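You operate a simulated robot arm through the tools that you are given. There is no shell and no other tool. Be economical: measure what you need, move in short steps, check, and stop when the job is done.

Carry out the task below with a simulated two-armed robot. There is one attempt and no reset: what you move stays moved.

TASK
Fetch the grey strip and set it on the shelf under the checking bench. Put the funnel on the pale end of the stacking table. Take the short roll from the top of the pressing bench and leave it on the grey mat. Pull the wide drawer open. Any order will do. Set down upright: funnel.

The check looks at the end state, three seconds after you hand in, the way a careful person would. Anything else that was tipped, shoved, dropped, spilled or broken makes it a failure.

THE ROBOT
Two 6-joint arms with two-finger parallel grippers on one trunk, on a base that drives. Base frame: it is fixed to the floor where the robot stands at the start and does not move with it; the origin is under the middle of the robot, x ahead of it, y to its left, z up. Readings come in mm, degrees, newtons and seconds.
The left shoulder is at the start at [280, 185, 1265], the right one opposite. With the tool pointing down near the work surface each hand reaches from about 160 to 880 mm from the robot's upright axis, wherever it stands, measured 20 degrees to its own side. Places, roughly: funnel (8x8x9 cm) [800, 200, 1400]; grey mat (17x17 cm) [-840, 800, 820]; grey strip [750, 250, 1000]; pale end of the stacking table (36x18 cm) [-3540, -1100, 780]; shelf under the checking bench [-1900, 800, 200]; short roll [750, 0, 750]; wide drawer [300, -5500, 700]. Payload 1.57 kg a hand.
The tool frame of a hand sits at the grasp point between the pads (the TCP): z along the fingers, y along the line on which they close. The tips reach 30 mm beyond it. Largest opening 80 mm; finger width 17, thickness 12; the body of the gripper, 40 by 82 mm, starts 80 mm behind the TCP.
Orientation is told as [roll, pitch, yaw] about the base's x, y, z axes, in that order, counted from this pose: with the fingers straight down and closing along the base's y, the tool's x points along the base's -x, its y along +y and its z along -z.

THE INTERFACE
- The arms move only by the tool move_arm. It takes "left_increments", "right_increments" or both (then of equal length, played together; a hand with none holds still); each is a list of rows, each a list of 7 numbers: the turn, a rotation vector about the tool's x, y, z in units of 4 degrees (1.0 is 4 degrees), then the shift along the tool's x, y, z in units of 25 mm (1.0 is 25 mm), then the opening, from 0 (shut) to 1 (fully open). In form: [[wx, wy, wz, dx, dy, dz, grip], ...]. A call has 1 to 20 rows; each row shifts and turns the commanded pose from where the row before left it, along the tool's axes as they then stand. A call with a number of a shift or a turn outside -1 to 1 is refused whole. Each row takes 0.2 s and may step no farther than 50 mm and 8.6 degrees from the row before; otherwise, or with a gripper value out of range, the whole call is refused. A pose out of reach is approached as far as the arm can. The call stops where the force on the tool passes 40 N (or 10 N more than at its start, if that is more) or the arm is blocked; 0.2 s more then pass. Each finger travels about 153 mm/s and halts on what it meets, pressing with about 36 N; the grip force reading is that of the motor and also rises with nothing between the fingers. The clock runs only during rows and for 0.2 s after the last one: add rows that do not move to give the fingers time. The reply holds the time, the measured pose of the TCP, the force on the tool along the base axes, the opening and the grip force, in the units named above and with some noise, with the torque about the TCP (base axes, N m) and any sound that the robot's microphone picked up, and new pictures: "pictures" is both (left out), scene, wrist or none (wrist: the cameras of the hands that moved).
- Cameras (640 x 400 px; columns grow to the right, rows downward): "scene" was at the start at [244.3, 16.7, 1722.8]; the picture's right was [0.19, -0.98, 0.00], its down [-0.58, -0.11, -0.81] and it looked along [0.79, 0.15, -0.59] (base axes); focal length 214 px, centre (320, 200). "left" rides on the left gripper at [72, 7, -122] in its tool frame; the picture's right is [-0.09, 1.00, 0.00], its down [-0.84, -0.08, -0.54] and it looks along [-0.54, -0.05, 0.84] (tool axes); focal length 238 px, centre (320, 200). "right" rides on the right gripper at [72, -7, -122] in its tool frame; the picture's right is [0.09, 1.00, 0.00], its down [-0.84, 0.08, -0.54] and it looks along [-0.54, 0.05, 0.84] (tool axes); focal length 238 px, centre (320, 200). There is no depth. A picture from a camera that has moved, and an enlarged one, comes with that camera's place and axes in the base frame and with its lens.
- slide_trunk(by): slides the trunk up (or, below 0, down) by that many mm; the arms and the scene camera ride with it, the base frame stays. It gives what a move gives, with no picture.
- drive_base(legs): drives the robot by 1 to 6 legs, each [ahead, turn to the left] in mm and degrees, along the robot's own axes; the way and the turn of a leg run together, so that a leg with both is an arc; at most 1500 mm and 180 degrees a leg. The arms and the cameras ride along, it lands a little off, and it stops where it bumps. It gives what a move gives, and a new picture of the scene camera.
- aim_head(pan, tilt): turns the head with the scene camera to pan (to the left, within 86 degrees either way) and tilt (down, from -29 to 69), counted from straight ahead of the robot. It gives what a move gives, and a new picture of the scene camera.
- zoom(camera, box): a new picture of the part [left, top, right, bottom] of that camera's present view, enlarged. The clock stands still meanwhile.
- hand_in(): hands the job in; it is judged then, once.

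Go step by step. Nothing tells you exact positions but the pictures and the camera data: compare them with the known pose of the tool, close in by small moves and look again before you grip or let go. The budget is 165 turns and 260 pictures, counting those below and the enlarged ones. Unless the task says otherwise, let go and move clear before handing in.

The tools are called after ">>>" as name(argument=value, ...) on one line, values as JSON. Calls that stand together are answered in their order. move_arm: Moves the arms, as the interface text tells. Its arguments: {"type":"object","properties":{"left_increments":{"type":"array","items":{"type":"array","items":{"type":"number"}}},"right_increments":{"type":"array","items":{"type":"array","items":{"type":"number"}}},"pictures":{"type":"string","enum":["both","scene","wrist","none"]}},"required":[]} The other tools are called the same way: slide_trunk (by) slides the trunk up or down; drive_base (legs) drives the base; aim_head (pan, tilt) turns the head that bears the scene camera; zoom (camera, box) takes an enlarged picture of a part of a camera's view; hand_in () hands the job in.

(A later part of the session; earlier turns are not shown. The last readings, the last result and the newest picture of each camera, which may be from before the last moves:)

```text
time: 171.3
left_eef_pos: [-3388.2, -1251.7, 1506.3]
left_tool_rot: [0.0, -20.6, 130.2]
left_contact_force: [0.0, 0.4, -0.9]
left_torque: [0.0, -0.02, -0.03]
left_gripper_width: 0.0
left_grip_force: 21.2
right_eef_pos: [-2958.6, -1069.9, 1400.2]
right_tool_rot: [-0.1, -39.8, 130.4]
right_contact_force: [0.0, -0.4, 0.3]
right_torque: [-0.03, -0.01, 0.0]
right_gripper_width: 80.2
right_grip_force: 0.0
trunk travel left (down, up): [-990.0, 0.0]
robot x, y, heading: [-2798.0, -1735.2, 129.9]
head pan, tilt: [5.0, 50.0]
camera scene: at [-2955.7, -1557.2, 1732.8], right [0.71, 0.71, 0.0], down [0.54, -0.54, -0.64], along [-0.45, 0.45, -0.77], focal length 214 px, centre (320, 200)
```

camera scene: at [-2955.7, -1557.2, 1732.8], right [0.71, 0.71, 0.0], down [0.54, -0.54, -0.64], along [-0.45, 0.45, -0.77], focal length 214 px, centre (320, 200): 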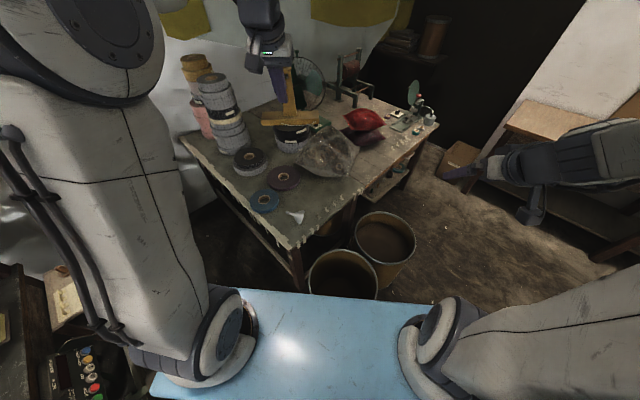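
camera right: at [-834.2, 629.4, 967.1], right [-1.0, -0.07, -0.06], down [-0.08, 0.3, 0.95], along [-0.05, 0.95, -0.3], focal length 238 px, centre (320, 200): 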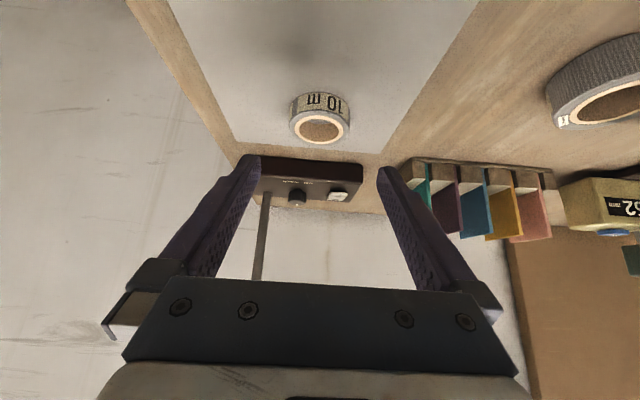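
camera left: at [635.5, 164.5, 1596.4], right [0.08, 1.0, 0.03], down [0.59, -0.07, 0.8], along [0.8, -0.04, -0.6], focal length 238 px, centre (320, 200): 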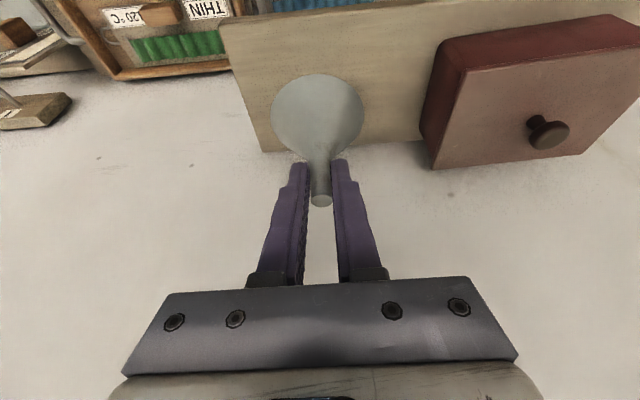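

The funnel slipped from the tapered spout grip and seems to have dropped onto the table. Checking where it lies.

>>> zoom(camera="scene", box=[220, 140, 380, 270])

>>> zoom(camera="left", box=[0, 0, 640, 400])

```text
3.08 times, centred on (300, 205) of scene
camera zoom: at [-2955.7, -1557.2, 1732.8], right [0.71, 0.71, 0.0], down [0.54, -0.54, -0.64], along [-0.45, 0.45, -0.77], focal length 660 px, centre (382, 185)
```

zoom: 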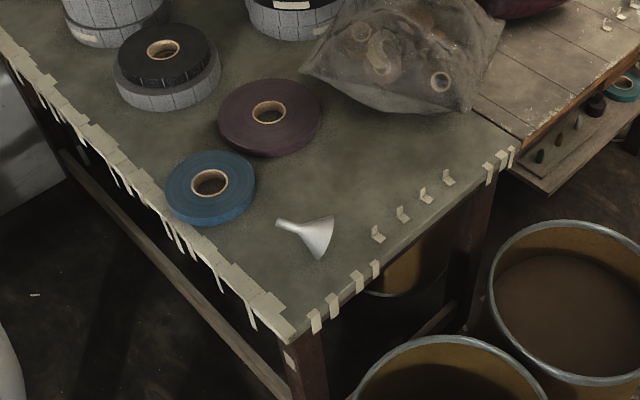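

```text
1.00 times, centred on (320, 200) of left (not enlarged: the box is as wide or as high as the picture)
camera zoom: at [-3324.1, -1341.6, 1596.2], right [-0.82, -0.58, 0.03], down [-0.33, 0.5, 0.8], along [-0.48, 0.64, -0.6], focal length 238 px, centre (320, 200)
```

zoom: 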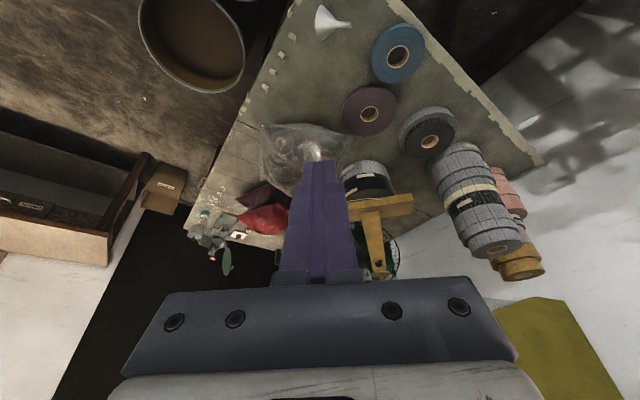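

The funnel landed inside the pale end but on its side at about (-3500,-1186), spout pointing to -x. I'll pick it by the spout, rotate it rim-down, and set it upright. First move close and lower the trunk.

>>> drive_base(legs=[[50, 0]])

>>> slide_trunk(by=-245)

>>> move_arm(left_increments=[[0, 1, -0.5, 0, 0, 0, 0.5], [0, 1, -1, 0, 0, 0, 0.5], [0, 1, -1, 0, 0, 0, 0.5], [0, 1, -1, 0, 0, 0, 0.5], [0, 1, -1, 0, 0, 0, 0.5]], pictures="both")

```text
time: 172.2
left_eef_pos: [-3423.4, -1214.2, 1505.3]
left_tool_rot: [0.0, -20.4, 130.3]
left_contact_force: [-0.3, 0.3, -0.6]
left_torque: [0.01, 0.01, -0.01]
left_gripper_width: 0.0
left_grip_force: 21.3
right_eef_pos: [-2991.7, -1032.1, 1399.4]
right_tool_rot: [-0.2, -39.8, 130.4]
right_contact_force: [-0.7, 0.4, 0.1]
right_torque: [0.0, 0.03, 0.02]
right_gripper_width: 79.8
right_grip_force: 0.1
trunk travel left (down, up): [-990.0, 0.0]
robot x, y, heading: [-2828.7, -1694.9, 130.1]
head pan, tilt: [5.0, 50.0]
camera scene: at [-2989.3, -1517.4, 1732.7], right [0.71, 0.71, 0.0], down [0.54, -0.54, -0.64], along [-0.46, 0.45, -0.77], focal length 214 px, centre (320, 200)
```

scene: 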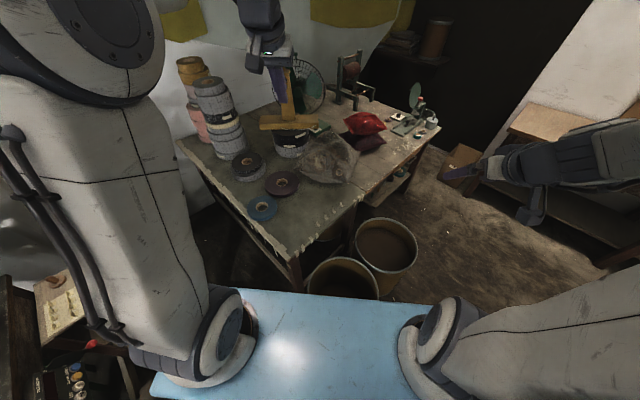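

```text
time: 174.7
left_eef_pos: [-3422.3, -1214.6, 1262.6]
left_tool_rot: [0.0, -20.4, 130.3]
left_contact_force: [-0.3, 0.3, -0.6]
left_torque: [0.01, -0.05, 0.02]
left_gripper_width: 0.2
left_grip_force: 21.4
right_eef_pos: [-2992.6, -1031.4, 1155.2]
right_tool_rot: [-0.1, -39.8, 130.3]
right_contact_force: [0.3, -0.5, 0.0]
right_torque: [-0.01, 0.01, 0.01]
right_gripper_width: 79.9
right_grip_force: 0.0
trunk travel left (down, up): [-745.0, 245.0]
robot x, y, heading: [-2827.9, -1695.3, 130.1]
head pan, tilt: [5.0, 50.0]
```

```text
time: 175.9
left_eef_pos: [-3421.2, -1213.8, 1261.6]
left_tool_rot: [-2.9, 0.3, 148.1]
left_contact_force: [0.2, -0.5, -0.2]
left_torque: [0.04, -0.01, 0.02]
left_gripper_width: 40.0
left_grip_force: 0.1
right_eef_pos: [-2992.3, -1031.1, 1156.0]
right_tool_rot: [-0.1, -39.8, 130.3]
right_contact_force: [-0.5, 0.2, -0.3]
right_torque: [-0.01, 0.01, -0.01]
right_gripper_width: 79.7
right_grip_force: 0.0
trunk travel left (down, up): [-745.0, 245.0]
robot x, y, heading: [-2830.2, -1696.7, 130.0]
head pan, tilt: [5.0, 50.0]
camera scene: at [-2988.9, -1517.9, 1487.8], right [0.71, 0.71, 0.0], down [0.54, -0.54, -0.64], along [-0.46, 0.45, -0.77], focal length 214 px, centre (320, 200)
camera left: at [-3370.0, -1262.6, 1383.5], right [-0.6, -0.8, -0.05], down [-0.69, 0.49, 0.54], along [-0.41, 0.36, -0.84], focal length 238 px, centre (320, 200)
```

scene: 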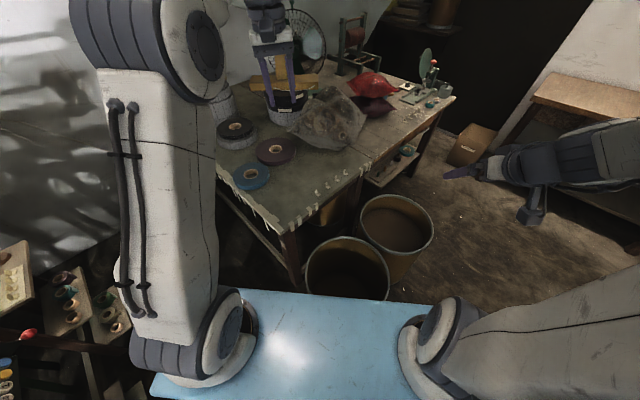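
left: 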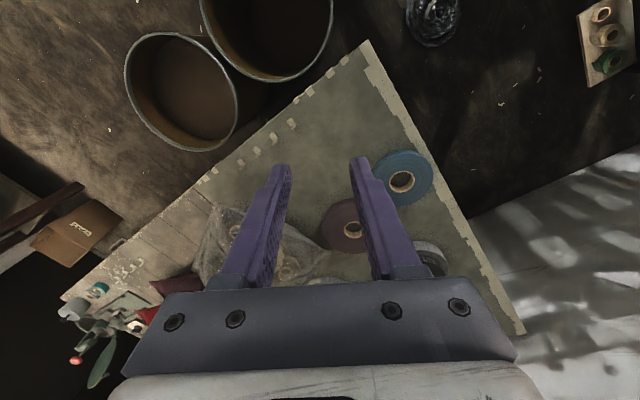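

The funnel is no longer on the table – it was probably still moving. Searching for it.

>>> zoom(camera="left", box=[100, 0, 640, 200])

>>> zoom(camera="scene", box=[200, 130, 440, 310])

>>> aim_head(pan=10, tilt=69)

```text
1.19 times, centred on (370, 100) of left
camera zoom: at [-3370.0, -1262.6, 1383.5], right [-0.6, -0.8, -0.05], down [-0.69, 0.49, 0.54], along [-0.41, 0.36, -0.84], focal length 282 px, centre (261, 318)
```

zoom: 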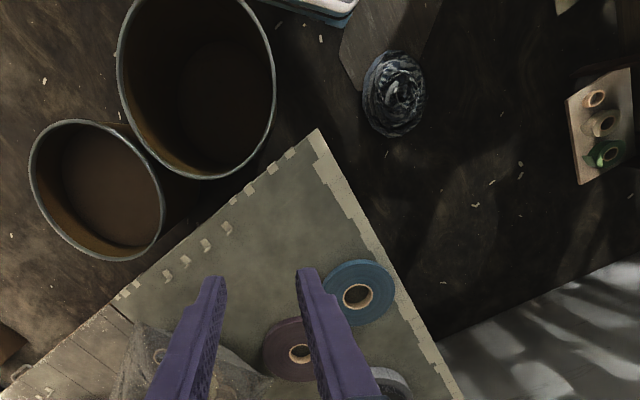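

```text
2.22 times, centred on (320, 220) of scene
camera zoom: at [-2988.9, -1517.9, 1487.8], right [0.71, 0.71, 0.0], down [0.54, -0.54, -0.64], along [-0.46, 0.45, -0.77], focal length 477 px, centre (320, 156)
```

zoom: 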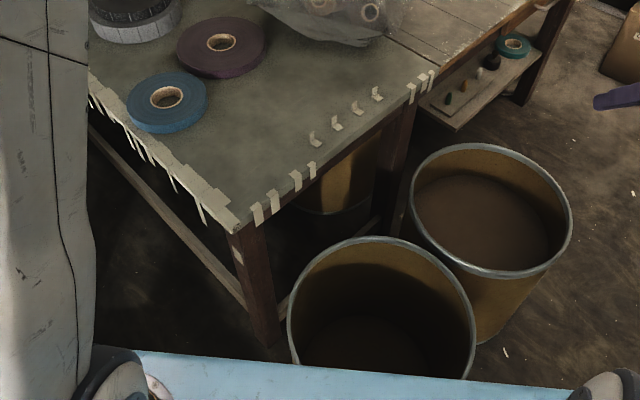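

```text
time: 176.8
left_eef_pos: [-3422.6, -1213.2, 1263.0]
left_tool_rot: [-3.0, 0.2, 147.9]
left_contact_force: [0.5, 0.4, 0.7]
left_torque: [-0.02, -0.03, 0.01]
left_gripper_width: 40.0
left_grip_force: 0.0
right_eef_pos: [-2990.5, -1031.9, 1155.8]
right_tool_rot: [-0.1, -39.8, 130.3]
right_contact_force: [0.1, 0.5, 0.0]
right_torque: [0.02, 0.03, 0.01]
right_gripper_width: 80.0
right_grip_force: 0.0
trunk travel left (down, up): [-745.0, 245.0]
robot x, y, heading: [-2828.1, -1697.2, 130.2]
head pan, tilt: [10.0, 68.8]
camera scene: at [-2977.3, -1536.3, 1465.9], right [0.64, 0.77, 0.0], down [0.71, -0.6, -0.36], along [-0.28, 0.23, -0.93], focal length 214 px, centre (320, 200)
```

scene: 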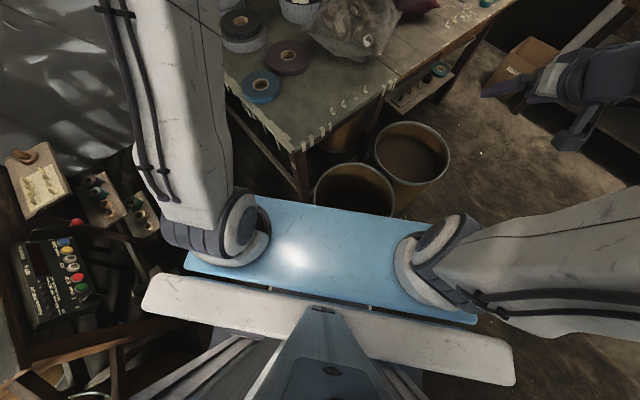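

>>> zoom(camera="left", box=[190, 0, 350, 100])

>>> zoom(camera="left", box=[340, 0, 560, 140])

>>> zoom(camera="scene", box=[220, 90, 460, 240])

```text
4.00 times, centred on (270, 50) of left
camera zoom: at [-3369.9, -1262.7, 1383.4], right [-0.61, -0.79, -0.05], down [-0.68, 0.49, 0.54], along [-0.41, 0.36, -0.84], focal length 953 px, centre (520, 800)
```

zoom: 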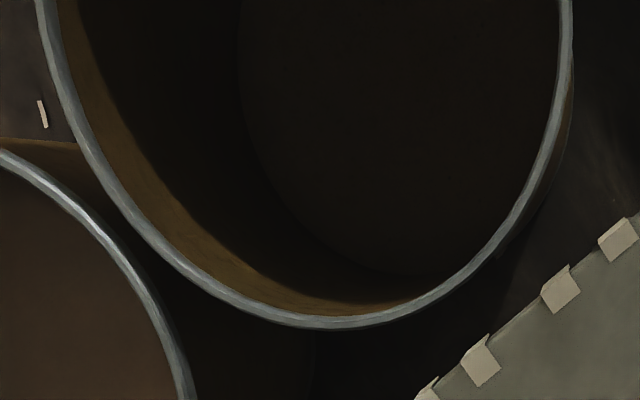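

```text
2.86 times, centred on (450, 70) of left
camera zoom: at [-3369.9, -1262.7, 1383.4], right [-0.61, -0.79, -0.05], down [-0.68, 0.49, 0.54], along [-0.41, 0.36, -0.84], focal length 681 px, centre (-51, 571)
```

zoom: 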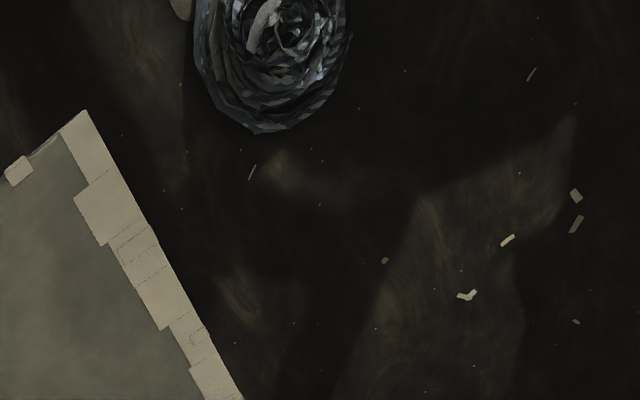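

```text
2.67 times, centred on (340, 165) of scene
camera zoom: at [-2977.3, -1536.3, 1465.9], right [0.64, 0.77, 0.0], down [0.71, -0.6, -0.36], along [-0.28, 0.23, -0.93], focal length 572 px, centre (267, 293)
```

zoom: 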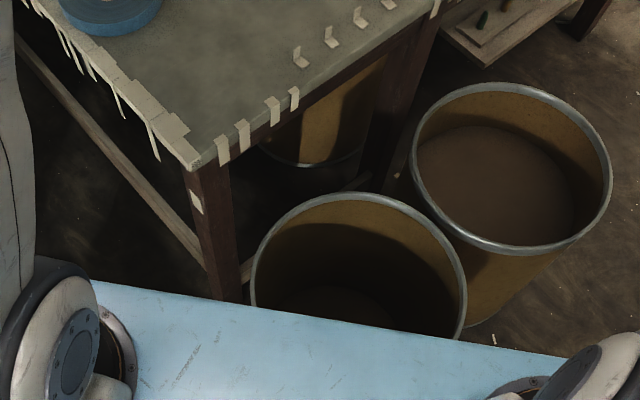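

>>> move_arm(left_increments=[[0, 0, 0, 0.92, -0.71, 0, 0.5], [0, 0, 0, 0.92, -0.71, 0, 0.5], [0, 0, 0, 0.92, -0.71, 0, 0.5], [0, 0, 0, 0.92, -0.71, 0, 0.5], [0, 0, 0, 0.92, -0.71, 0, 0.5], [0, 0, 0, 0.92, -0.71, 0, 0.5], [0, 0, 0, 0.92, -0.71, 0, 0.5], [0, 0, 0, 0.92, -0.71, 0, 0.5], [0, 1, 0, 0, 0, 0, 0.5], [0, 1, 0, 0, 0, 0, 0.5], [0, 1, 0, 0, 0, 0, 0.5], [0, 1, 0, 0, 0, 0, 0.5], [0, 1, 0, 0, 0, 0, 0.5]], pictures="both")

```text
time: 179.6
left_eef_pos: [-3191.1, -1190.7, 1270.2]
left_tool_rot: [-3.0, 20.2, 146.9]
left_contact_force: [-1.2, -0.3, 0.6]
left_torque: [-0.02, 0.02, -0.04]
left_gripper_width: 40.0
left_grip_force: 0.0
right_eef_pos: [-2991.7, -1031.7, 1155.2]
right_tool_rot: [-0.1, -39.9, 130.4]
right_contact_force: [0.5, -0.3, 0.2]
right_torque: [-0.03, -0.02, -0.01]
right_gripper_width: 80.1
right_grip_force: 0.0
trunk travel left (down, up): [-745.0, 245.0]
robot x, y, heading: [-2830.6, -1699.3, 129.9]
head pan, tilt: [10.0, 68.8]
camera scene: at [-2977.2, -1536.4, 1465.9], right [0.64, 0.77, 0.0], down [0.71, -0.6, -0.36], along [-0.28, 0.23, -0.93], focal length 214 px, centre (320, 200)
camera left: at [-3178.1, -1215.4, 1408.9], right [-0.6, -0.8, -0.08], down [-0.79, 0.57, 0.22], along [-0.13, 0.2, -0.97], focal length 238 px, centre (320, 200)
```

scene: 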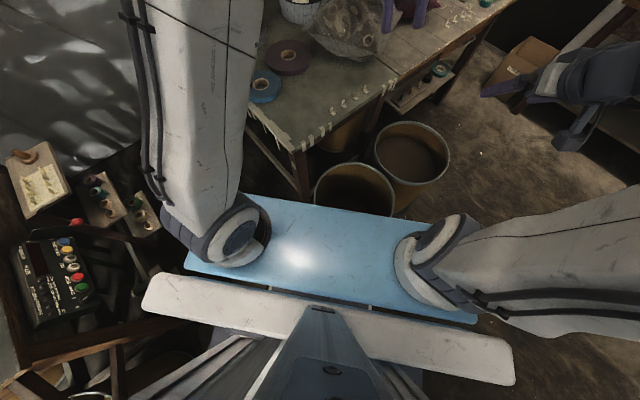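
left: 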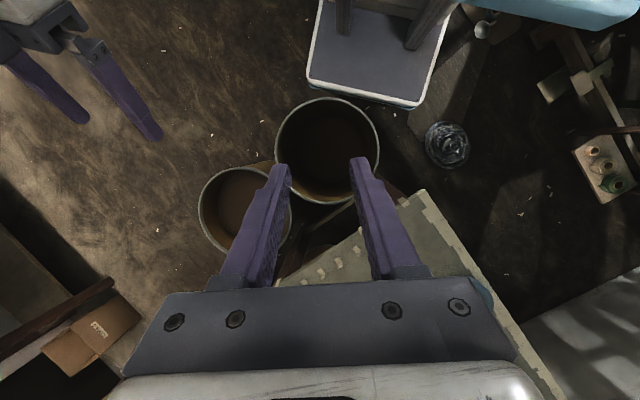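

>>> zoom(camera="left", box=[420, 0, 580, 100])

>>> zoom(camera="left", box=[260, 60, 460, 210])

```text
4.00 times, centred on (500, 50) of left
camera zoom: at [-3178.1, -1215.4, 1408.9], right [-0.6, -0.8, -0.08], down [-0.79, 0.57, 0.22], along [-0.13, 0.2, -0.97], focal length 953 px, centre (-400, 800)
```

zoom: 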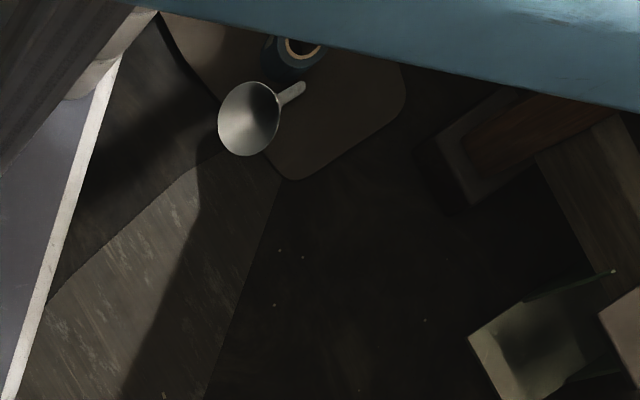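

```text
2.67 times, centred on (360, 135) of left
camera zoom: at [-3178.1, -1215.4, 1408.9], right [-0.6, -0.8, -0.08], down [-0.79, 0.57, 0.22], along [-0.13, 0.2, -0.97], focal length 636 px, centre (213, 373)
```

zoom: 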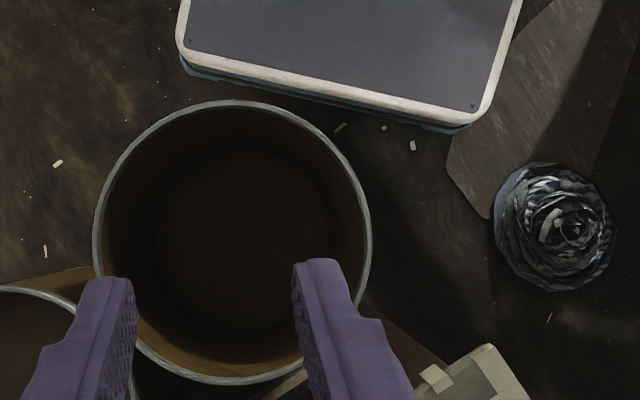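

Found the funnel: it lies on the floor at about (-3146,-2096). The base reaches ~345 mm ahead and ±273 wide. I'll back off from the drum, turn left and pick it up there.

>>> drive_base(legs=[[-130, 0], [0, 90]])

>>> move_arm(left_increments=[[0, -1, 0.6, 0, 0, 0, 1], [0, -1, 0.8, 0, 0, 0, 1], [0, -1, 0.8, 0, 0, 0, 1], [0, -1, 0.8, 0, 0, 0, 1], [0, -1, 0.8, 0, 0, 0, 1]], pictures="none")

>>> aim_head(pan=0, tilt=50)

```text
time: 184.6
left_eef_pos: [-3253.8, -2150.4, 1269.4]
left_tool_rot: [-3.1, 20.2, -123.7]
left_contact_force: [0.1, 0.7, 0.3]
left_torque: [0.0, -0.04, -0.03]
left_gripper_width: 40.1
left_grip_force: 0.0
right_eef_pos: [-3412.0, -1949.9, 1155.4]
right_tool_rot: [-0.1, -39.9, -140.3]
right_contact_force: [-0.2, -0.1, 0.2]
right_torque: [-0.01, 0.0, 0.02]
right_gripper_width: 80.0
right_grip_force: 0.0
trunk travel left (down, up): [-745.0, 245.0]
robot x, y, heading: [-2749.5, -1796.8, -140.3]
head pan, tilt: [10.0, 68.8]
camera scene: at [-2907.1, -1938.7, 1465.9], right [-0.76, 0.65, 0.0], down [0.61, 0.71, -0.36], along [-0.24, -0.28, -0.93], focal length 214 px, centre (320, 200)
```

scene: 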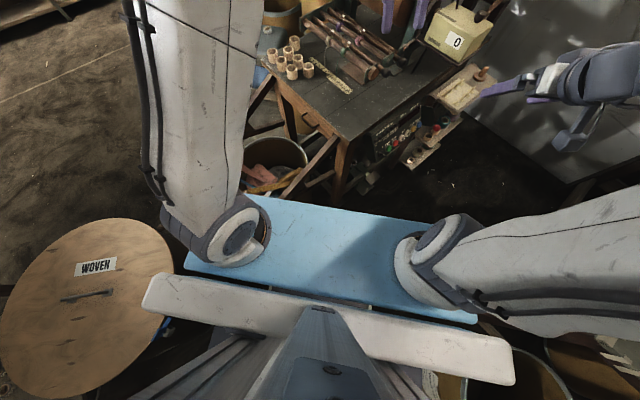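

```text
time: 185.8
left_eef_pos: [-3254.9, -2150.8, 1269.6]
left_tool_rot: [-5.3, -1.2, -137.6]
left_contact_force: [-0.6, 0.1, 0.0]
left_torque: [-0.01, -0.01, 0.02]
left_gripper_width: 80.0
left_grip_force: 0.0
right_eef_pos: [-3410.2, -1951.2, 1156.3]
right_tool_rot: [-0.2, -39.7, -140.3]
right_contact_force: [0.2, 1.2, 0.3]
right_torque: [0.02, 0.03, -0.02]
right_gripper_width: 79.8
right_grip_force: 0.1
trunk travel left (down, up): [-745.0, 245.0]
robot x, y, heading: [-2741.5, -1796.8, -140.7]
head pan, tilt: [10.0, 68.8]
```

```text
time: 186.7
left_eef_pos: [-3254.5, -2150.2, 1270.1]
left_tool_rot: [-5.3, -1.1, -137.5]
left_contact_force: [-0.3, -0.3, -0.6]
left_torque: [0.03, 0.01, -0.02]
left_gripper_width: 79.9
left_grip_force: 0.3
right_eef_pos: [-3410.3, -1950.3, 1156.1]
right_tool_rot: [-0.1, -39.9, -140.3]
right_contact_force: [0.5, 0.4, -0.1]
right_torque: [0.04, 0.0, -0.01]
right_gripper_width: 80.3
right_grip_force: 0.0
trunk travel left (down, up): [-745.0, 245.0]
robot x, y, heading: [-2745.3, -1795.6, -140.4]
head pan, tilt: [0.0, 50.0]
camera scene: at [-2930.1, -1945.2, 1487.8], right [-0.64, 0.77, 0.0], down [0.59, 0.49, -0.64], along [-0.5, -0.41, -0.77], focal length 214 px, centre (320, 200)
```

scene: 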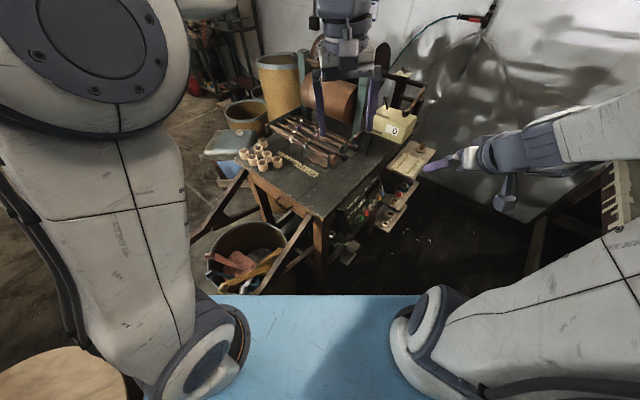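

>>> zoom(camera="left", box=[0, 0, 640, 400])

>>> zoom(camera="right", box=[0, 0, 640, 400])

```text
1.00 times, centred on (320, 200) of left (not enlarged: the box is as wide or as high as the picture)
camera zoom: at [-3189.8, -2114.5, 1390.1], right [0.6, -0.79, -0.09], down [-0.63, -0.54, 0.56], along [-0.49, -0.28, -0.82], focal length 238 px, centre (320, 200)
```

zoom: 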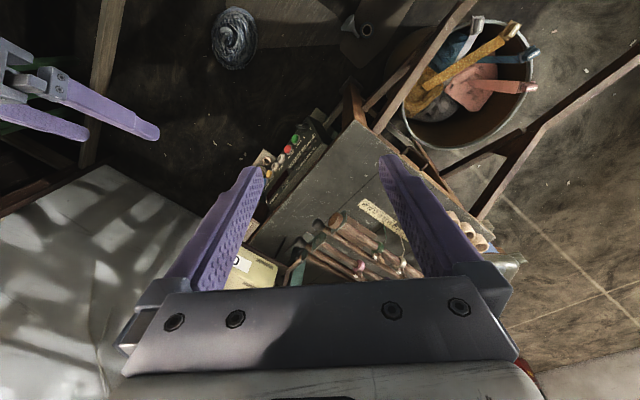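

```text
1.00 times, centred on (320, 200) of right (not enlarged: the box is as wide or as high as the picture)
camera zoom: at [-3311.8, -1859.7, 1204.4], right [0.69, -0.72, -0.06], down [-0.18, -0.25, 0.95], along [-0.7, -0.65, -0.3], focal length 238 px, centre (320, 200)
```

zoom: 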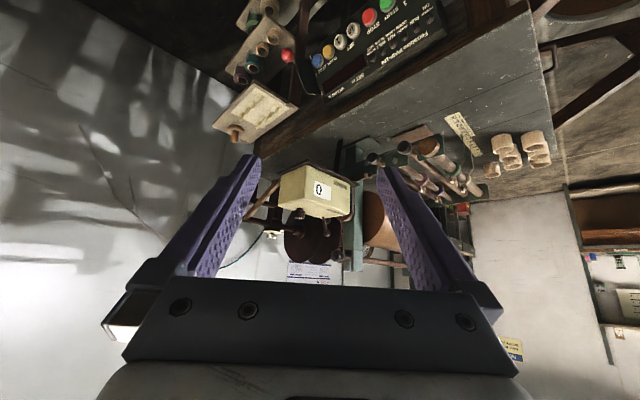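

>>> zoom(camera="left", box=[260, 0, 500, 150])

```text
2.67 times, centred on (380, 75) of left
camera zoom: at [-3189.8, -2114.5, 1390.1], right [0.6, -0.79, -0.09], down [-0.63, -0.54, 0.56], along [-0.49, -0.28, -0.82], focal length 636 px, centre (160, 533)
```

zoom: 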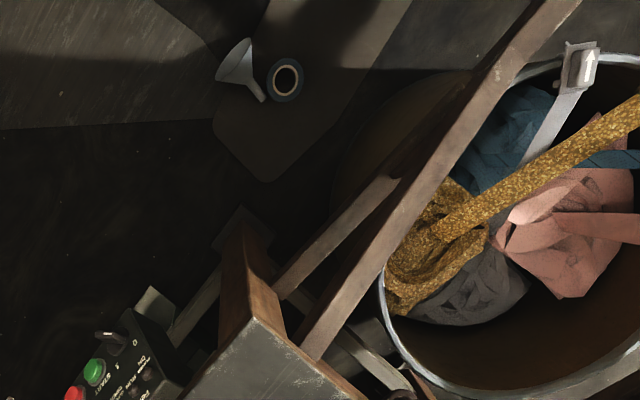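

Funnel: rim centre ≈(-3133,-2082), spout tip ≈(-3148,-2160), a loose tape roll beside it. Lowering the trunk and aligning the left hand across the spout.

>>> slide_trunk(by=-400)

>>> slide_trunk(by=-345)

>>> move_arm(left_increments=[[0.58, 0.35, 0, 0, 0, 0, 1], [0.58, 0.35, 0, 0, 0, 0, 1], [0, 0, -1, 0, 0, 0, 1], [0, 0, -1, 0, 0, 0, 1], [0, 0, -1, 0, 0, 0, 1], [0, 0, -1, 0, 0, 0, 1], [0, 0, -1, 0, 0, 0, 1], [0, 0, -1, 0, 0, 0, 1], [0, 0, -1, 0, 0, 0, 1], [0, 0, -1, 0, 0, 0, 1], [0, 0, -1, 0, 0, 0, 1]])

```text
time: 190.5
left_eef_pos: [-3255.3, -2150.8, 870.4]
left_tool_rot: [-5.3, -1.0, -137.5]
left_contact_force: [-1.0, 0.5, 0.8]
left_torque: [-0.01, 0.0, 0.02]
left_gripper_width: 79.8
left_grip_force: 0.0
right_eef_pos: [-3409.9, -1950.4, 755.2]
right_tool_rot: [-0.1, -39.8, -140.3]
right_contact_force: [0.0, -0.3, 0.9]
right_torque: [0.01, -0.01, 0.0]
right_gripper_width: 80.2
right_grip_force: 0.1
trunk travel left (down, up): [-345.0, 645.0]
robot x, y, heading: [-2745.2, -1794.3, -140.7]
head pan, tilt: [0.0, 50.0]
```

```text
time: 193.9
left_eef_pos: [-3255.4, -2151.5, 525.9]
left_tool_rot: [-5.4, -1.0, -137.6]
left_contact_force: [-0.1, 0.1, -0.1]
left_torque: [0.03, -0.01, 0.02]
left_gripper_width: 79.8
left_grip_force: 0.1
right_eef_pos: [-3411.2, -1949.6, 411.9]
right_tool_rot: [-0.1, -39.8, -140.3]
right_contact_force: [-1.1, 0.1, 0.1]
right_torque: [0.01, 0.04, -0.01]
right_gripper_width: 80.0
right_grip_force: 0.1
trunk travel left (down, up): [0.0, 990.0]
robot x, y, heading: [-2748.7, -1798.2, -140.7]
head pan, tilt: [0.0, 50.0]
```

```text
time: 196.3
left_eef_pos: [-3256.2, -2151.1, 525.9]
left_tool_rot: [-7.0, 7.3, -102.0]
left_contact_force: [0.1, 0.3, -0.3]
left_torque: [0.0, 0.01, -0.02]
left_gripper_width: 79.7
left_grip_force: 0.1
right_eef_pos: [-3410.3, -1949.9, 410.7]
right_tool_rot: [0.0, -39.7, -140.4]
right_contact_force: [0.3, 0.9, -0.3]
right_torque: [0.03, -0.02, 0.0]
right_gripper_width: 80.0
right_grip_force: 0.0
trunk travel left (down, up): [0.0, 990.0]
robot x, y, heading: [-2749.1, -1795.8, -140.5]
head pan, tilt: [0.0, 50.0]
camera scene: at [-2930.1, -1945.3, 742.9], right [-0.64, 0.77, 0.0], down [0.59, 0.49, -0.64], along [-0.5, -0.41, -0.77], focal length 214 px, centre (320, 200)
camera left: at [-3223.9, -2101.2, 654.0], right [0.95, -0.28, -0.13], down [-0.2, -0.88, 0.44], along [-0.24, -0.39, -0.89], focal length 238 px, centre (320, 200)
```

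scene: 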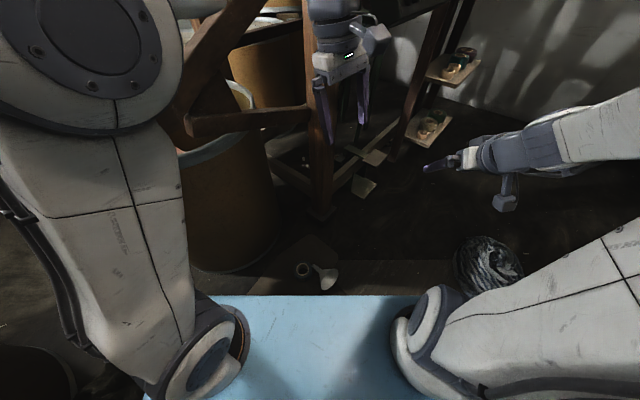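
left: 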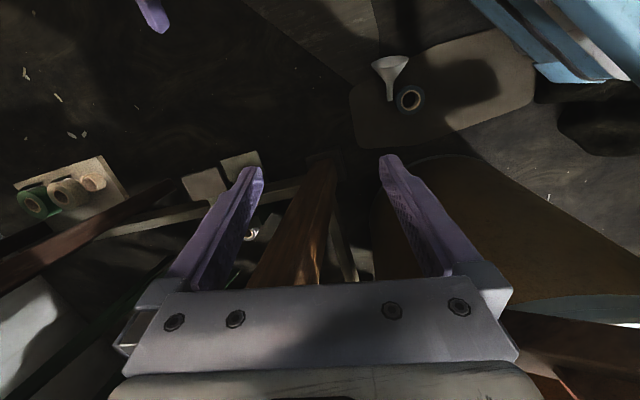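

>>> move_arm(left_increments=[[-0.875, -0.91, 0, 0, 0, 0, 1], [-0.875, -0.91, 0.0, 0, 0, 0, 1], [0, 0, -0.5, 0.346, 0.786, 0, 1], [0, 0, -0.4, 0.346, 0.786, 0, 1], [0, 0, 0, 0.346, 0.786, 0, 1], [0, 0, 0, 0.346, 0.786, 0, 1], [0, 0, 0, 0.346, 0.786, 0, 0.5], [0, 0, 0, 0, 0, 0.92, 0.33], [0, 0, 0, 0, 0, 0.92, 0.33], [0, 0, 0, 0, 0, 0.92, 0.33], [0, 0, 0, 0, 0, 0.92, 0.33], [0, 0, 0, 0, 0, 0.92, 0.33], [0, 0, 0, 0, 0, 0.92, 0.33], [0, 0, 0, 0, 0, 0.92, 0.33], [0, 0, 0, 0, 0, 0.92, 0.33], [0, 0, 0, 0, 0, 0.92, 0.33], [0, 0, 0, 0, 0, 0.92, 0.33], [0, 0, 0, 0, 0, 0.92, 0.33]])

```text
time: 200.1
left_eef_pos: [-3151.4, -2122.8, 272.4]
left_tool_rot: [-0.1, -0.1, -98.1]
left_contact_force: [-1.0, -0.3, -0.7]
left_torque: [0.0, 0.04, 0.0]
left_gripper_width: 26.4
left_grip_force: 0.0
right_eef_pos: [-3410.6, -1948.3, 410.6]
right_tool_rot: [-0.1, -39.8, -140.3]
right_contact_force: [-0.8, 0.5, 0.1]
right_torque: [-0.01, 0.0, 0.02]
right_gripper_width: 80.0
right_grip_force: 0.1
trunk travel left (down, up): [0.0, 990.0]
robot x, y, heading: [-2745.7, -1793.6, -140.6]
head pan, tilt: [0.0, 50.0]
camera scene: at [-2930.1, -1945.3, 742.9], right [-0.64, 0.77, 0.0], down [0.59, 0.49, -0.64], along [-0.5, -0.41, -0.77], focal length 214 px, centre (320, 200)
camera left: at [-3136.6, -2052.6, 394.6], right [0.97, -0.23, 0.0], down [-0.2, -0.82, 0.54], along [-0.13, -0.53, -0.84], focal length 238 px, centre (320, 200)
```

scene: 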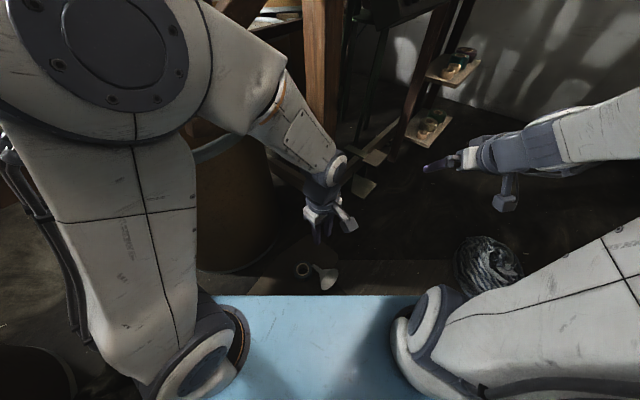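
left: 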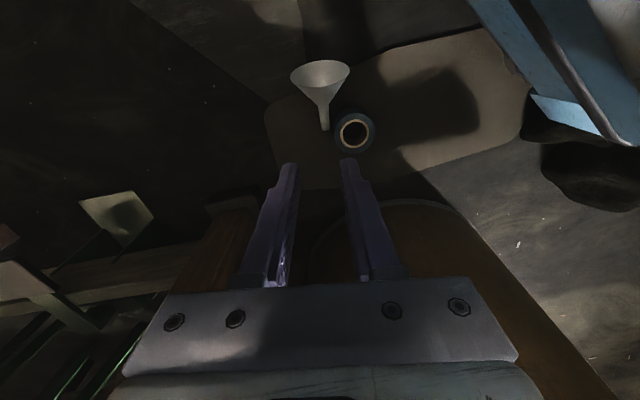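

>>> move_arm(left_increments=[[0, 0, 0, -0.16, 0.02, 0.9, 0.33], [0, 0, 0, -0.16, 0.02, 0.9, 0.33], [0, 0, 0, 0, 0, 0.9, 0.33], [0, 0, 0, 0, 0, 0.9, 0.33], [0, 0, 0, 0, 0, 0.9, 0.33], [0, 0, 0, 0, 0, 0.9, 0.33], [0, 0, 0, 0, 0, 0.9, 0.33], [0, 0, 0, 0, 0, 0.9, 0.33], [0, 0, 0, 0, 0, 0.5, 0.33]])

>>> zoom(camera="left", box=[220, 60, 420, 210])

```text
time: 202.1
left_eef_pos: [-3150.8, -2132.2, 79.7]
left_tool_rot: [0.0, 0.0, -98.1]
left_contact_force: [0.1, 0.2, 0.5]
left_torque: [0.0, 0.02, 0.0]
left_gripper_width: 26.5
left_grip_force: 0.1
right_eef_pos: [-3411.4, -1950.4, 411.2]
right_tool_rot: [-0.2, -39.8, -140.3]
right_contact_force: [-0.3, 0.8, -0.4]
right_torque: [0.0, 0.02, -0.02]
right_gripper_width: 79.9
right_grip_force: 0.1
trunk travel left (down, up): [0.0, 990.0]
robot x, y, heading: [-2750.3, -1789.7, -140.6]
head pan, tilt: [0.0, 50.0]
camera scene: at [-2930.1, -1945.3, 742.9], right [-0.64, 0.77, 0.0], down [0.59, 0.49, -0.64], along [-0.5, -0.41, -0.77], focal length 214 px, centre (320, 200)
camera left: at [-3136.1, -2063.5, 201.8], right [0.97, -0.23, 0.0], down [-0.2, -0.82, 0.54], along [-0.13, -0.53, -0.84], focal length 238 px, centre (320, 200)
```

scene: 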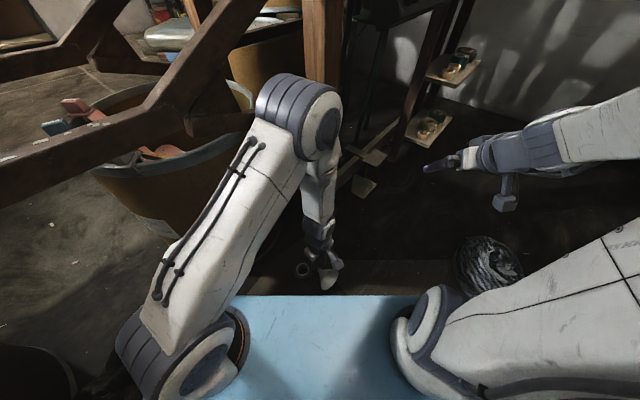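
left: 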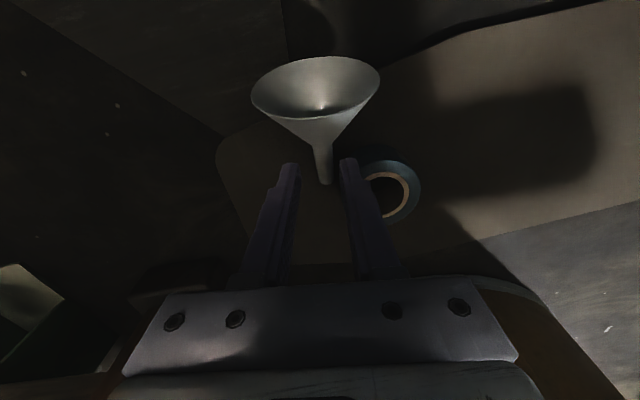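

```text
2.67 times, centred on (320, 135) of left
camera zoom: at [-3136.1, -2063.5, 201.8], right [0.97, -0.23, 0.0], down [-0.2, -0.82, 0.54], along [-0.13, -0.53, -0.84], focal length 636 px, centre (320, 373)
```

zoom: 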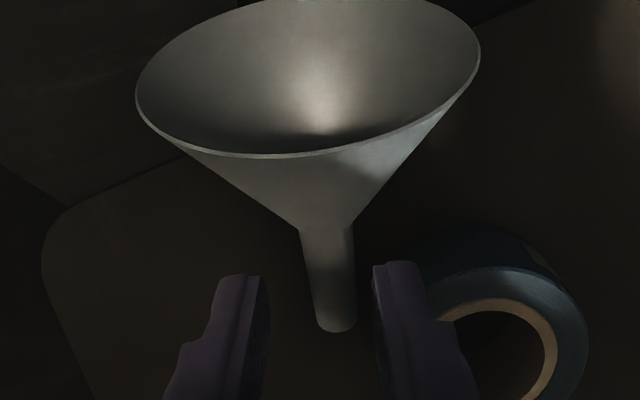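

>>> move_arm(left_increments=[[0, 0, 0, -0.2, -0.03, 0, 0.33], [0, 0, 0, 0, 0, 0.6, 0.33], [0, 0, 0, 0, 0, 0.6, 0.33], [0, 0, 0, 0, 0, 0.5, 0.33]], pictures="wrist")

>>> zoom(camera="left", box=[220, 80, 420, 230])

```text
time: 203.1
left_eef_pos: [-3152.9, -2136.9, 36.3]
left_tool_rot: [-0.1, 0.0, -98.0]
left_contact_force: [0.2, 0.5, 0.4]
left_torque: [-0.01, 0.0, 0.0]
left_gripper_width: 26.6
left_grip_force: 0.1
right_eef_pos: [-3410.5, -1950.8, 410.0]
right_tool_rot: [0.0, -39.8, -140.3]
right_contact_force: [0.4, -0.6, 0.2]
right_torque: [-0.01, -0.04, -0.03]
right_gripper_width: 80.0
right_grip_force: 0.0
trunk travel left (down, up): [0.0, 990.0]
robot x, y, heading: [-2748.8, -1796.0, -140.4]
head pan, tilt: [0.0, 50.0]
camera left: at [-3137.1, -2067.0, 158.2], right [0.97, -0.23, 0.0], down [-0.19, -0.82, 0.54], along [-0.13, -0.53, -0.84], focal length 238 px, centre (320, 200)
```

left: 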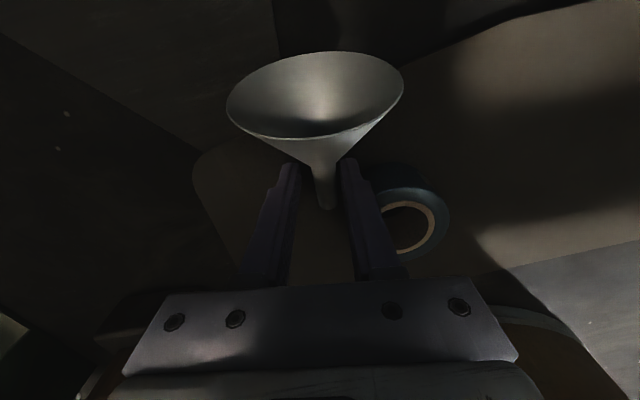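

```text
2.67 times, centred on (320, 155) of left
camera zoom: at [-3137.1, -2067.0, 158.2], right [0.97, -0.23, 0.0], down [-0.19, -0.82, 0.54], along [-0.13, -0.53, -0.84], focal length 636 px, centre (320, 320)
```

zoom: 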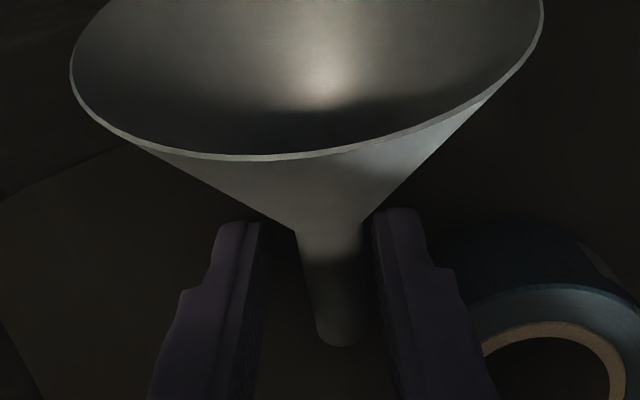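

>>> move_arm(left_increments=[[0, 0, 0, 0, 0.14, 0, 0.33], [0, 0, 0, 0, 0, 0, 0.15], [0, 0, 0, 0, 0, 0, 0], [0, 0, 0, 0, 0, 0, 0], [0, 0, 0, 0, 0, -0.8, 0], [0, 0, 0, 0, 0, -0.8, 0], [0, 0, 0, 0, 0, -0.8, 0], [0, 0, 0, 0, 0, -0.8, 0]])

```text
time: 204.9
left_eef_pos: [-3148.4, -2138.5, 118.1]
left_tool_rot: [0.0, 0.0, -98.2]
left_contact_force: [-0.4, -0.1, 0.1]
left_torque: [-0.05, -0.01, 0.0]
left_gripper_width: 14.2
left_grip_force: 30.7
right_eef_pos: [-3410.6, -1950.0, 411.3]
right_tool_rot: [0.0, -39.8, -140.3]
right_contact_force: [0.3, 0.3, 0.0]
right_torque: [0.02, -0.01, -0.01]
right_gripper_width: 79.9
right_grip_force: 0.1
trunk travel left (down, up): [0.0, 990.0]
robot x, y, heading: [-2745.5, -1794.8, -140.3]
head pan, tilt: [0.0, 50.0]
camera scene: at [-2930.1, -1945.3, 742.8], right [-0.64, 0.77, 0.0], down [0.59, 0.49, -0.64], along [-0.5, -0.41, -0.77], focal length 214 px, centre (320, 200)
camera left: at [-3134.0, -2067.6, 240.5], right [0.97, -0.23, 0.0], down [-0.2, -0.82, 0.54], along [-0.13, -0.53, -0.84], focal length 238 px, centre (320, 200)
```

scene: 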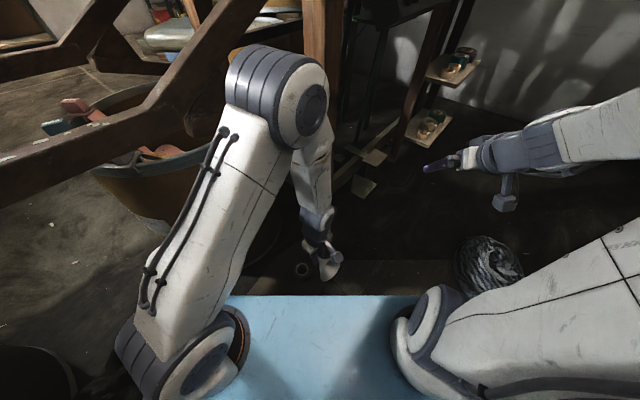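
left: 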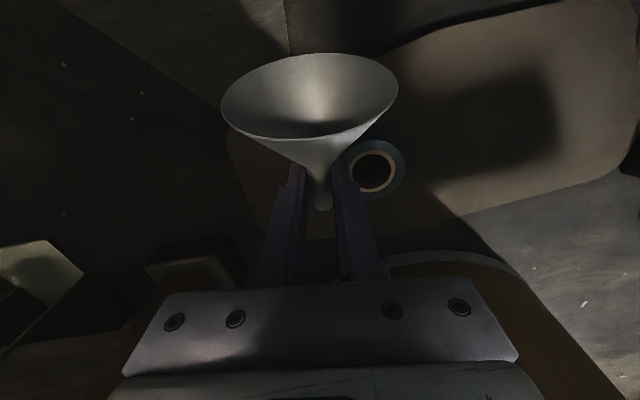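

The funnel is held firmly, spout near-horizontal. I'll move to a clear floor spot and ease the grip gradually so the rim swings down.

>>> move_arm(left_increments=[[0, 0, 0, 0.89, -0.39, 0, 0], [0, 0, 0, 0.89, -0.39, 0, 0], [0, 0, 0, 0.89, -0.39, 0, 0], [0, 0, 0, 0, 0, 0.7, 0], [0, 0, 0, 0, 0, 0, 0.15], [0, 0, 0, 0, 0, 0, 0.16], [0, 0, 0, 0, 0, 0, 0.165], [0, 0, 0, 0, 0, 0, 0.17]], pictures="wrist")

```text
time: 206.7
left_eef_pos: [-3170.1, -2065.3, 98.8]
left_tool_rot: [0.0, 0.1, -98.1]
left_contact_force: [0.5, 0.0, 0.2]
left_torque: [0.0, -0.01, 0.01]
left_gripper_width: 14.6
left_grip_force: 24.7
right_eef_pos: [-3410.5, -1950.6, 410.7]
right_tool_rot: [-0.1, -39.9, -140.3]
right_contact_force: [0.0, 0.4, 0.0]
right_torque: [-0.02, 0.03, 0.01]
right_gripper_width: 79.8
right_grip_force: 0.1
trunk travel left (down, up): [0.0, 990.0]
robot x, y, heading: [-2747.3, -1795.7, -140.7]
head pan, tilt: [0.0, 50.0]
camera left: at [-3153.5, -1995.6, 220.9], right [0.97, -0.23, 0.0], down [-0.2, -0.82, 0.54], along [-0.13, -0.53, -0.84], focal length 238 px, centre (320, 200)
```

left: 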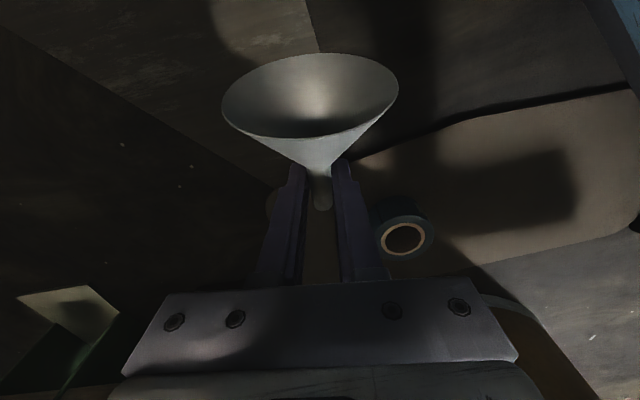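

>>> move_arm(left_increments=[[0, 0, 0, 0, 0, 0, 0.173], [0, 0, 0, 0, 0, 0, 0.175], [0, 0, 0, 0, 0, 0, 0.176], [0, 0, 0, 0, 0, 0, 0.177], [0, 0, 0, 0, 0, 0, 0.178], [0, 0, 0, 0, 0, 0, 0.178]], pictures="wrist")

```text
time: 208.1
left_eef_pos: [-3168.9, -2064.8, 98.3]
left_tool_rot: [0.0, -0.1, -98.1]
left_contact_force: [0.0, -0.4, -0.2]
left_torque: [0.02, -0.01, 0.0]
left_gripper_width: 14.9
left_grip_force: 0.4
right_eef_pos: [-3411.7, -1949.4, 411.0]
right_tool_rot: [-0.1, -39.8, -140.3]
right_contact_force: [0.1, -0.5, 0.4]
right_torque: [0.01, -0.02, 0.01]
right_gripper_width: 80.0
right_grip_force: 0.1
trunk travel left (down, up): [0.0, 990.0]
robot x, y, heading: [-2747.0, -1797.5, -140.6]
head pan, tilt: [0.0, 50.0]
camera left: at [-3153.5, -1995.6, 220.9], right [0.97, -0.23, 0.0], down [-0.2, -0.82, 0.54], along [-0.13, -0.53, -0.84], focal length 238 px, centre (320, 200)
```

left: 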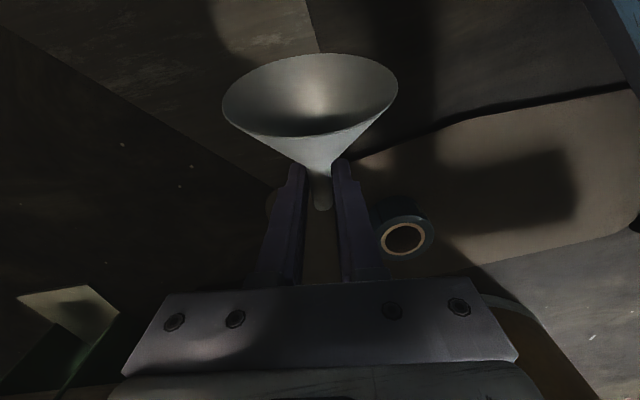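

>>> move_arm(left_increments=[[0, 0, 0, 0, 0, 0, 0.181], [0, 0, 0, 0, 0, 0, 0.183], [0, 0, 0, 0, 0, 0, 0.185], [0, 0, 0, 0, 0, 0, 0.186], [0, 0, 0, 0, 0, 0, 0.186]], pictures="wrist")

```text
time: 209.3
left_eef_pos: [-3169.6, -2064.9, 98.0]
left_tool_rot: [0.0, -0.1, -98.2]
left_contact_force: [0.4, -0.8, 1.8]
left_torque: [-0.01, 0.02, 0.02]
left_gripper_width: 15.0
left_grip_force: 0.4
right_eef_pos: [-3410.6, -1949.2, 410.8]
right_tool_rot: [-0.1, -39.8, -140.3]
right_contact_force: [0.0, -0.2, -0.2]
right_torque: [-0.01, 0.02, 0.02]
right_gripper_width: 80.1
right_grip_force: 0.0
trunk travel left (down, up): [0.0, 990.0]
robot x, y, heading: [-2743.8, -1794.3, -140.7]
head pan, tilt: [0.0, 50.0]
camera left: at [-3153.6, -1995.7, 221.0], right [0.97, -0.23, 0.0], down [-0.19, -0.82, 0.54], along [-0.13, -0.53, -0.84], focal length 238 px, centre (320, 200)
```

left: 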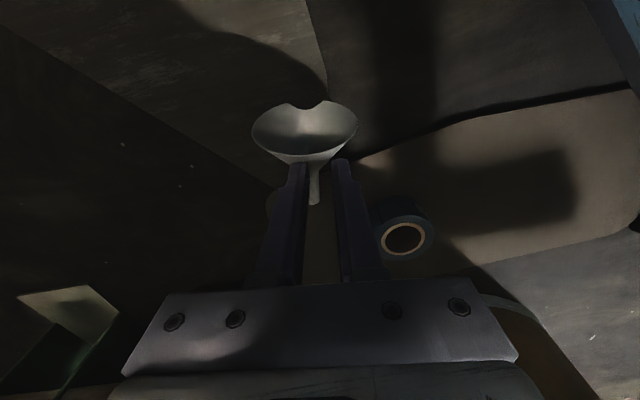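

>>> move_arm(left_increments=[[0, 0, 0, 0, 0, -0.8, 0.33], [0, 0, 0, 0, 0, -0.8, 0.33], [0, 0, 0, 0, 0, -0.8, 0.33], [0, 0, 0, 0, 0, 0, 0.33]], pictures="wrist")

>>> zoom(camera="left", box=[220, 60, 420, 210])

```text
time: 210.3
left_eef_pos: [-3169.9, -2065.3, 160.4]
left_tool_rot: [0.0, 0.1, -98.1]
left_contact_force: [-0.6, 0.1, 1.5]
left_torque: [0.01, -0.03, 0.01]
left_gripper_width: 26.5
left_grip_force: 0.1
right_eef_pos: [-3410.5, -1949.7, 411.9]
right_tool_rot: [-0.1, -39.9, -140.3]
right_contact_force: [0.0, -0.7, -0.1]
right_torque: [0.02, 0.0, -0.03]
right_gripper_width: 79.9
right_grip_force: 0.1
trunk travel left (down, up): [0.0, 990.0]
robot x, y, heading: [-2744.8, -1793.0, -140.3]
head pan, tilt: [0.0, 50.0]
camera left: at [-3154.6, -1996.6, 282.8], right [0.97, -0.23, 0.0], down [-0.2, -0.82, 0.54], along [-0.13, -0.53, -0.84], focal length 238 px, centre (320, 200)
```

left: 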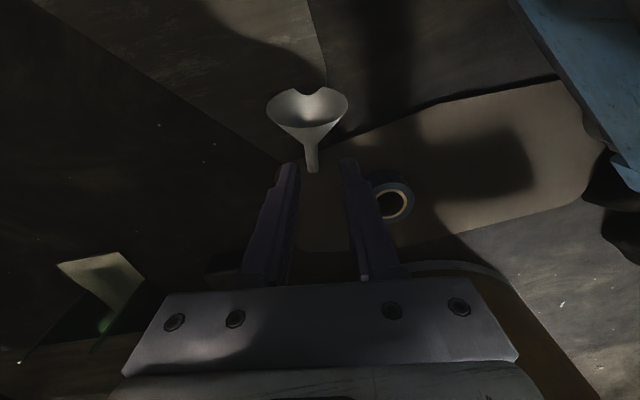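

```text
2.67 times, centred on (320, 135) of left
camera zoom: at [-3154.6, -1996.6, 282.8], right [0.97, -0.23, 0.0], down [-0.2, -0.82, 0.54], along [-0.13, -0.53, -0.84], focal length 636 px, centre (320, 373)
```

zoom: 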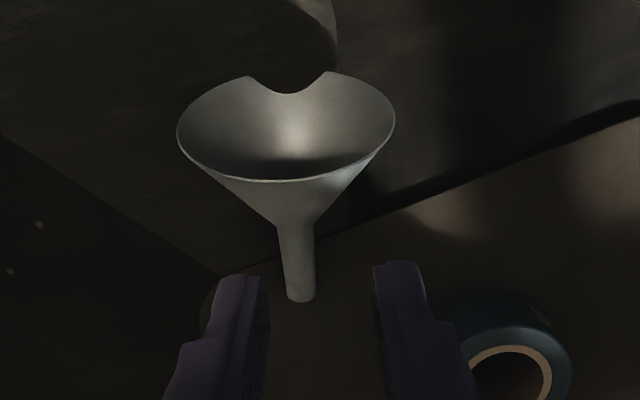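

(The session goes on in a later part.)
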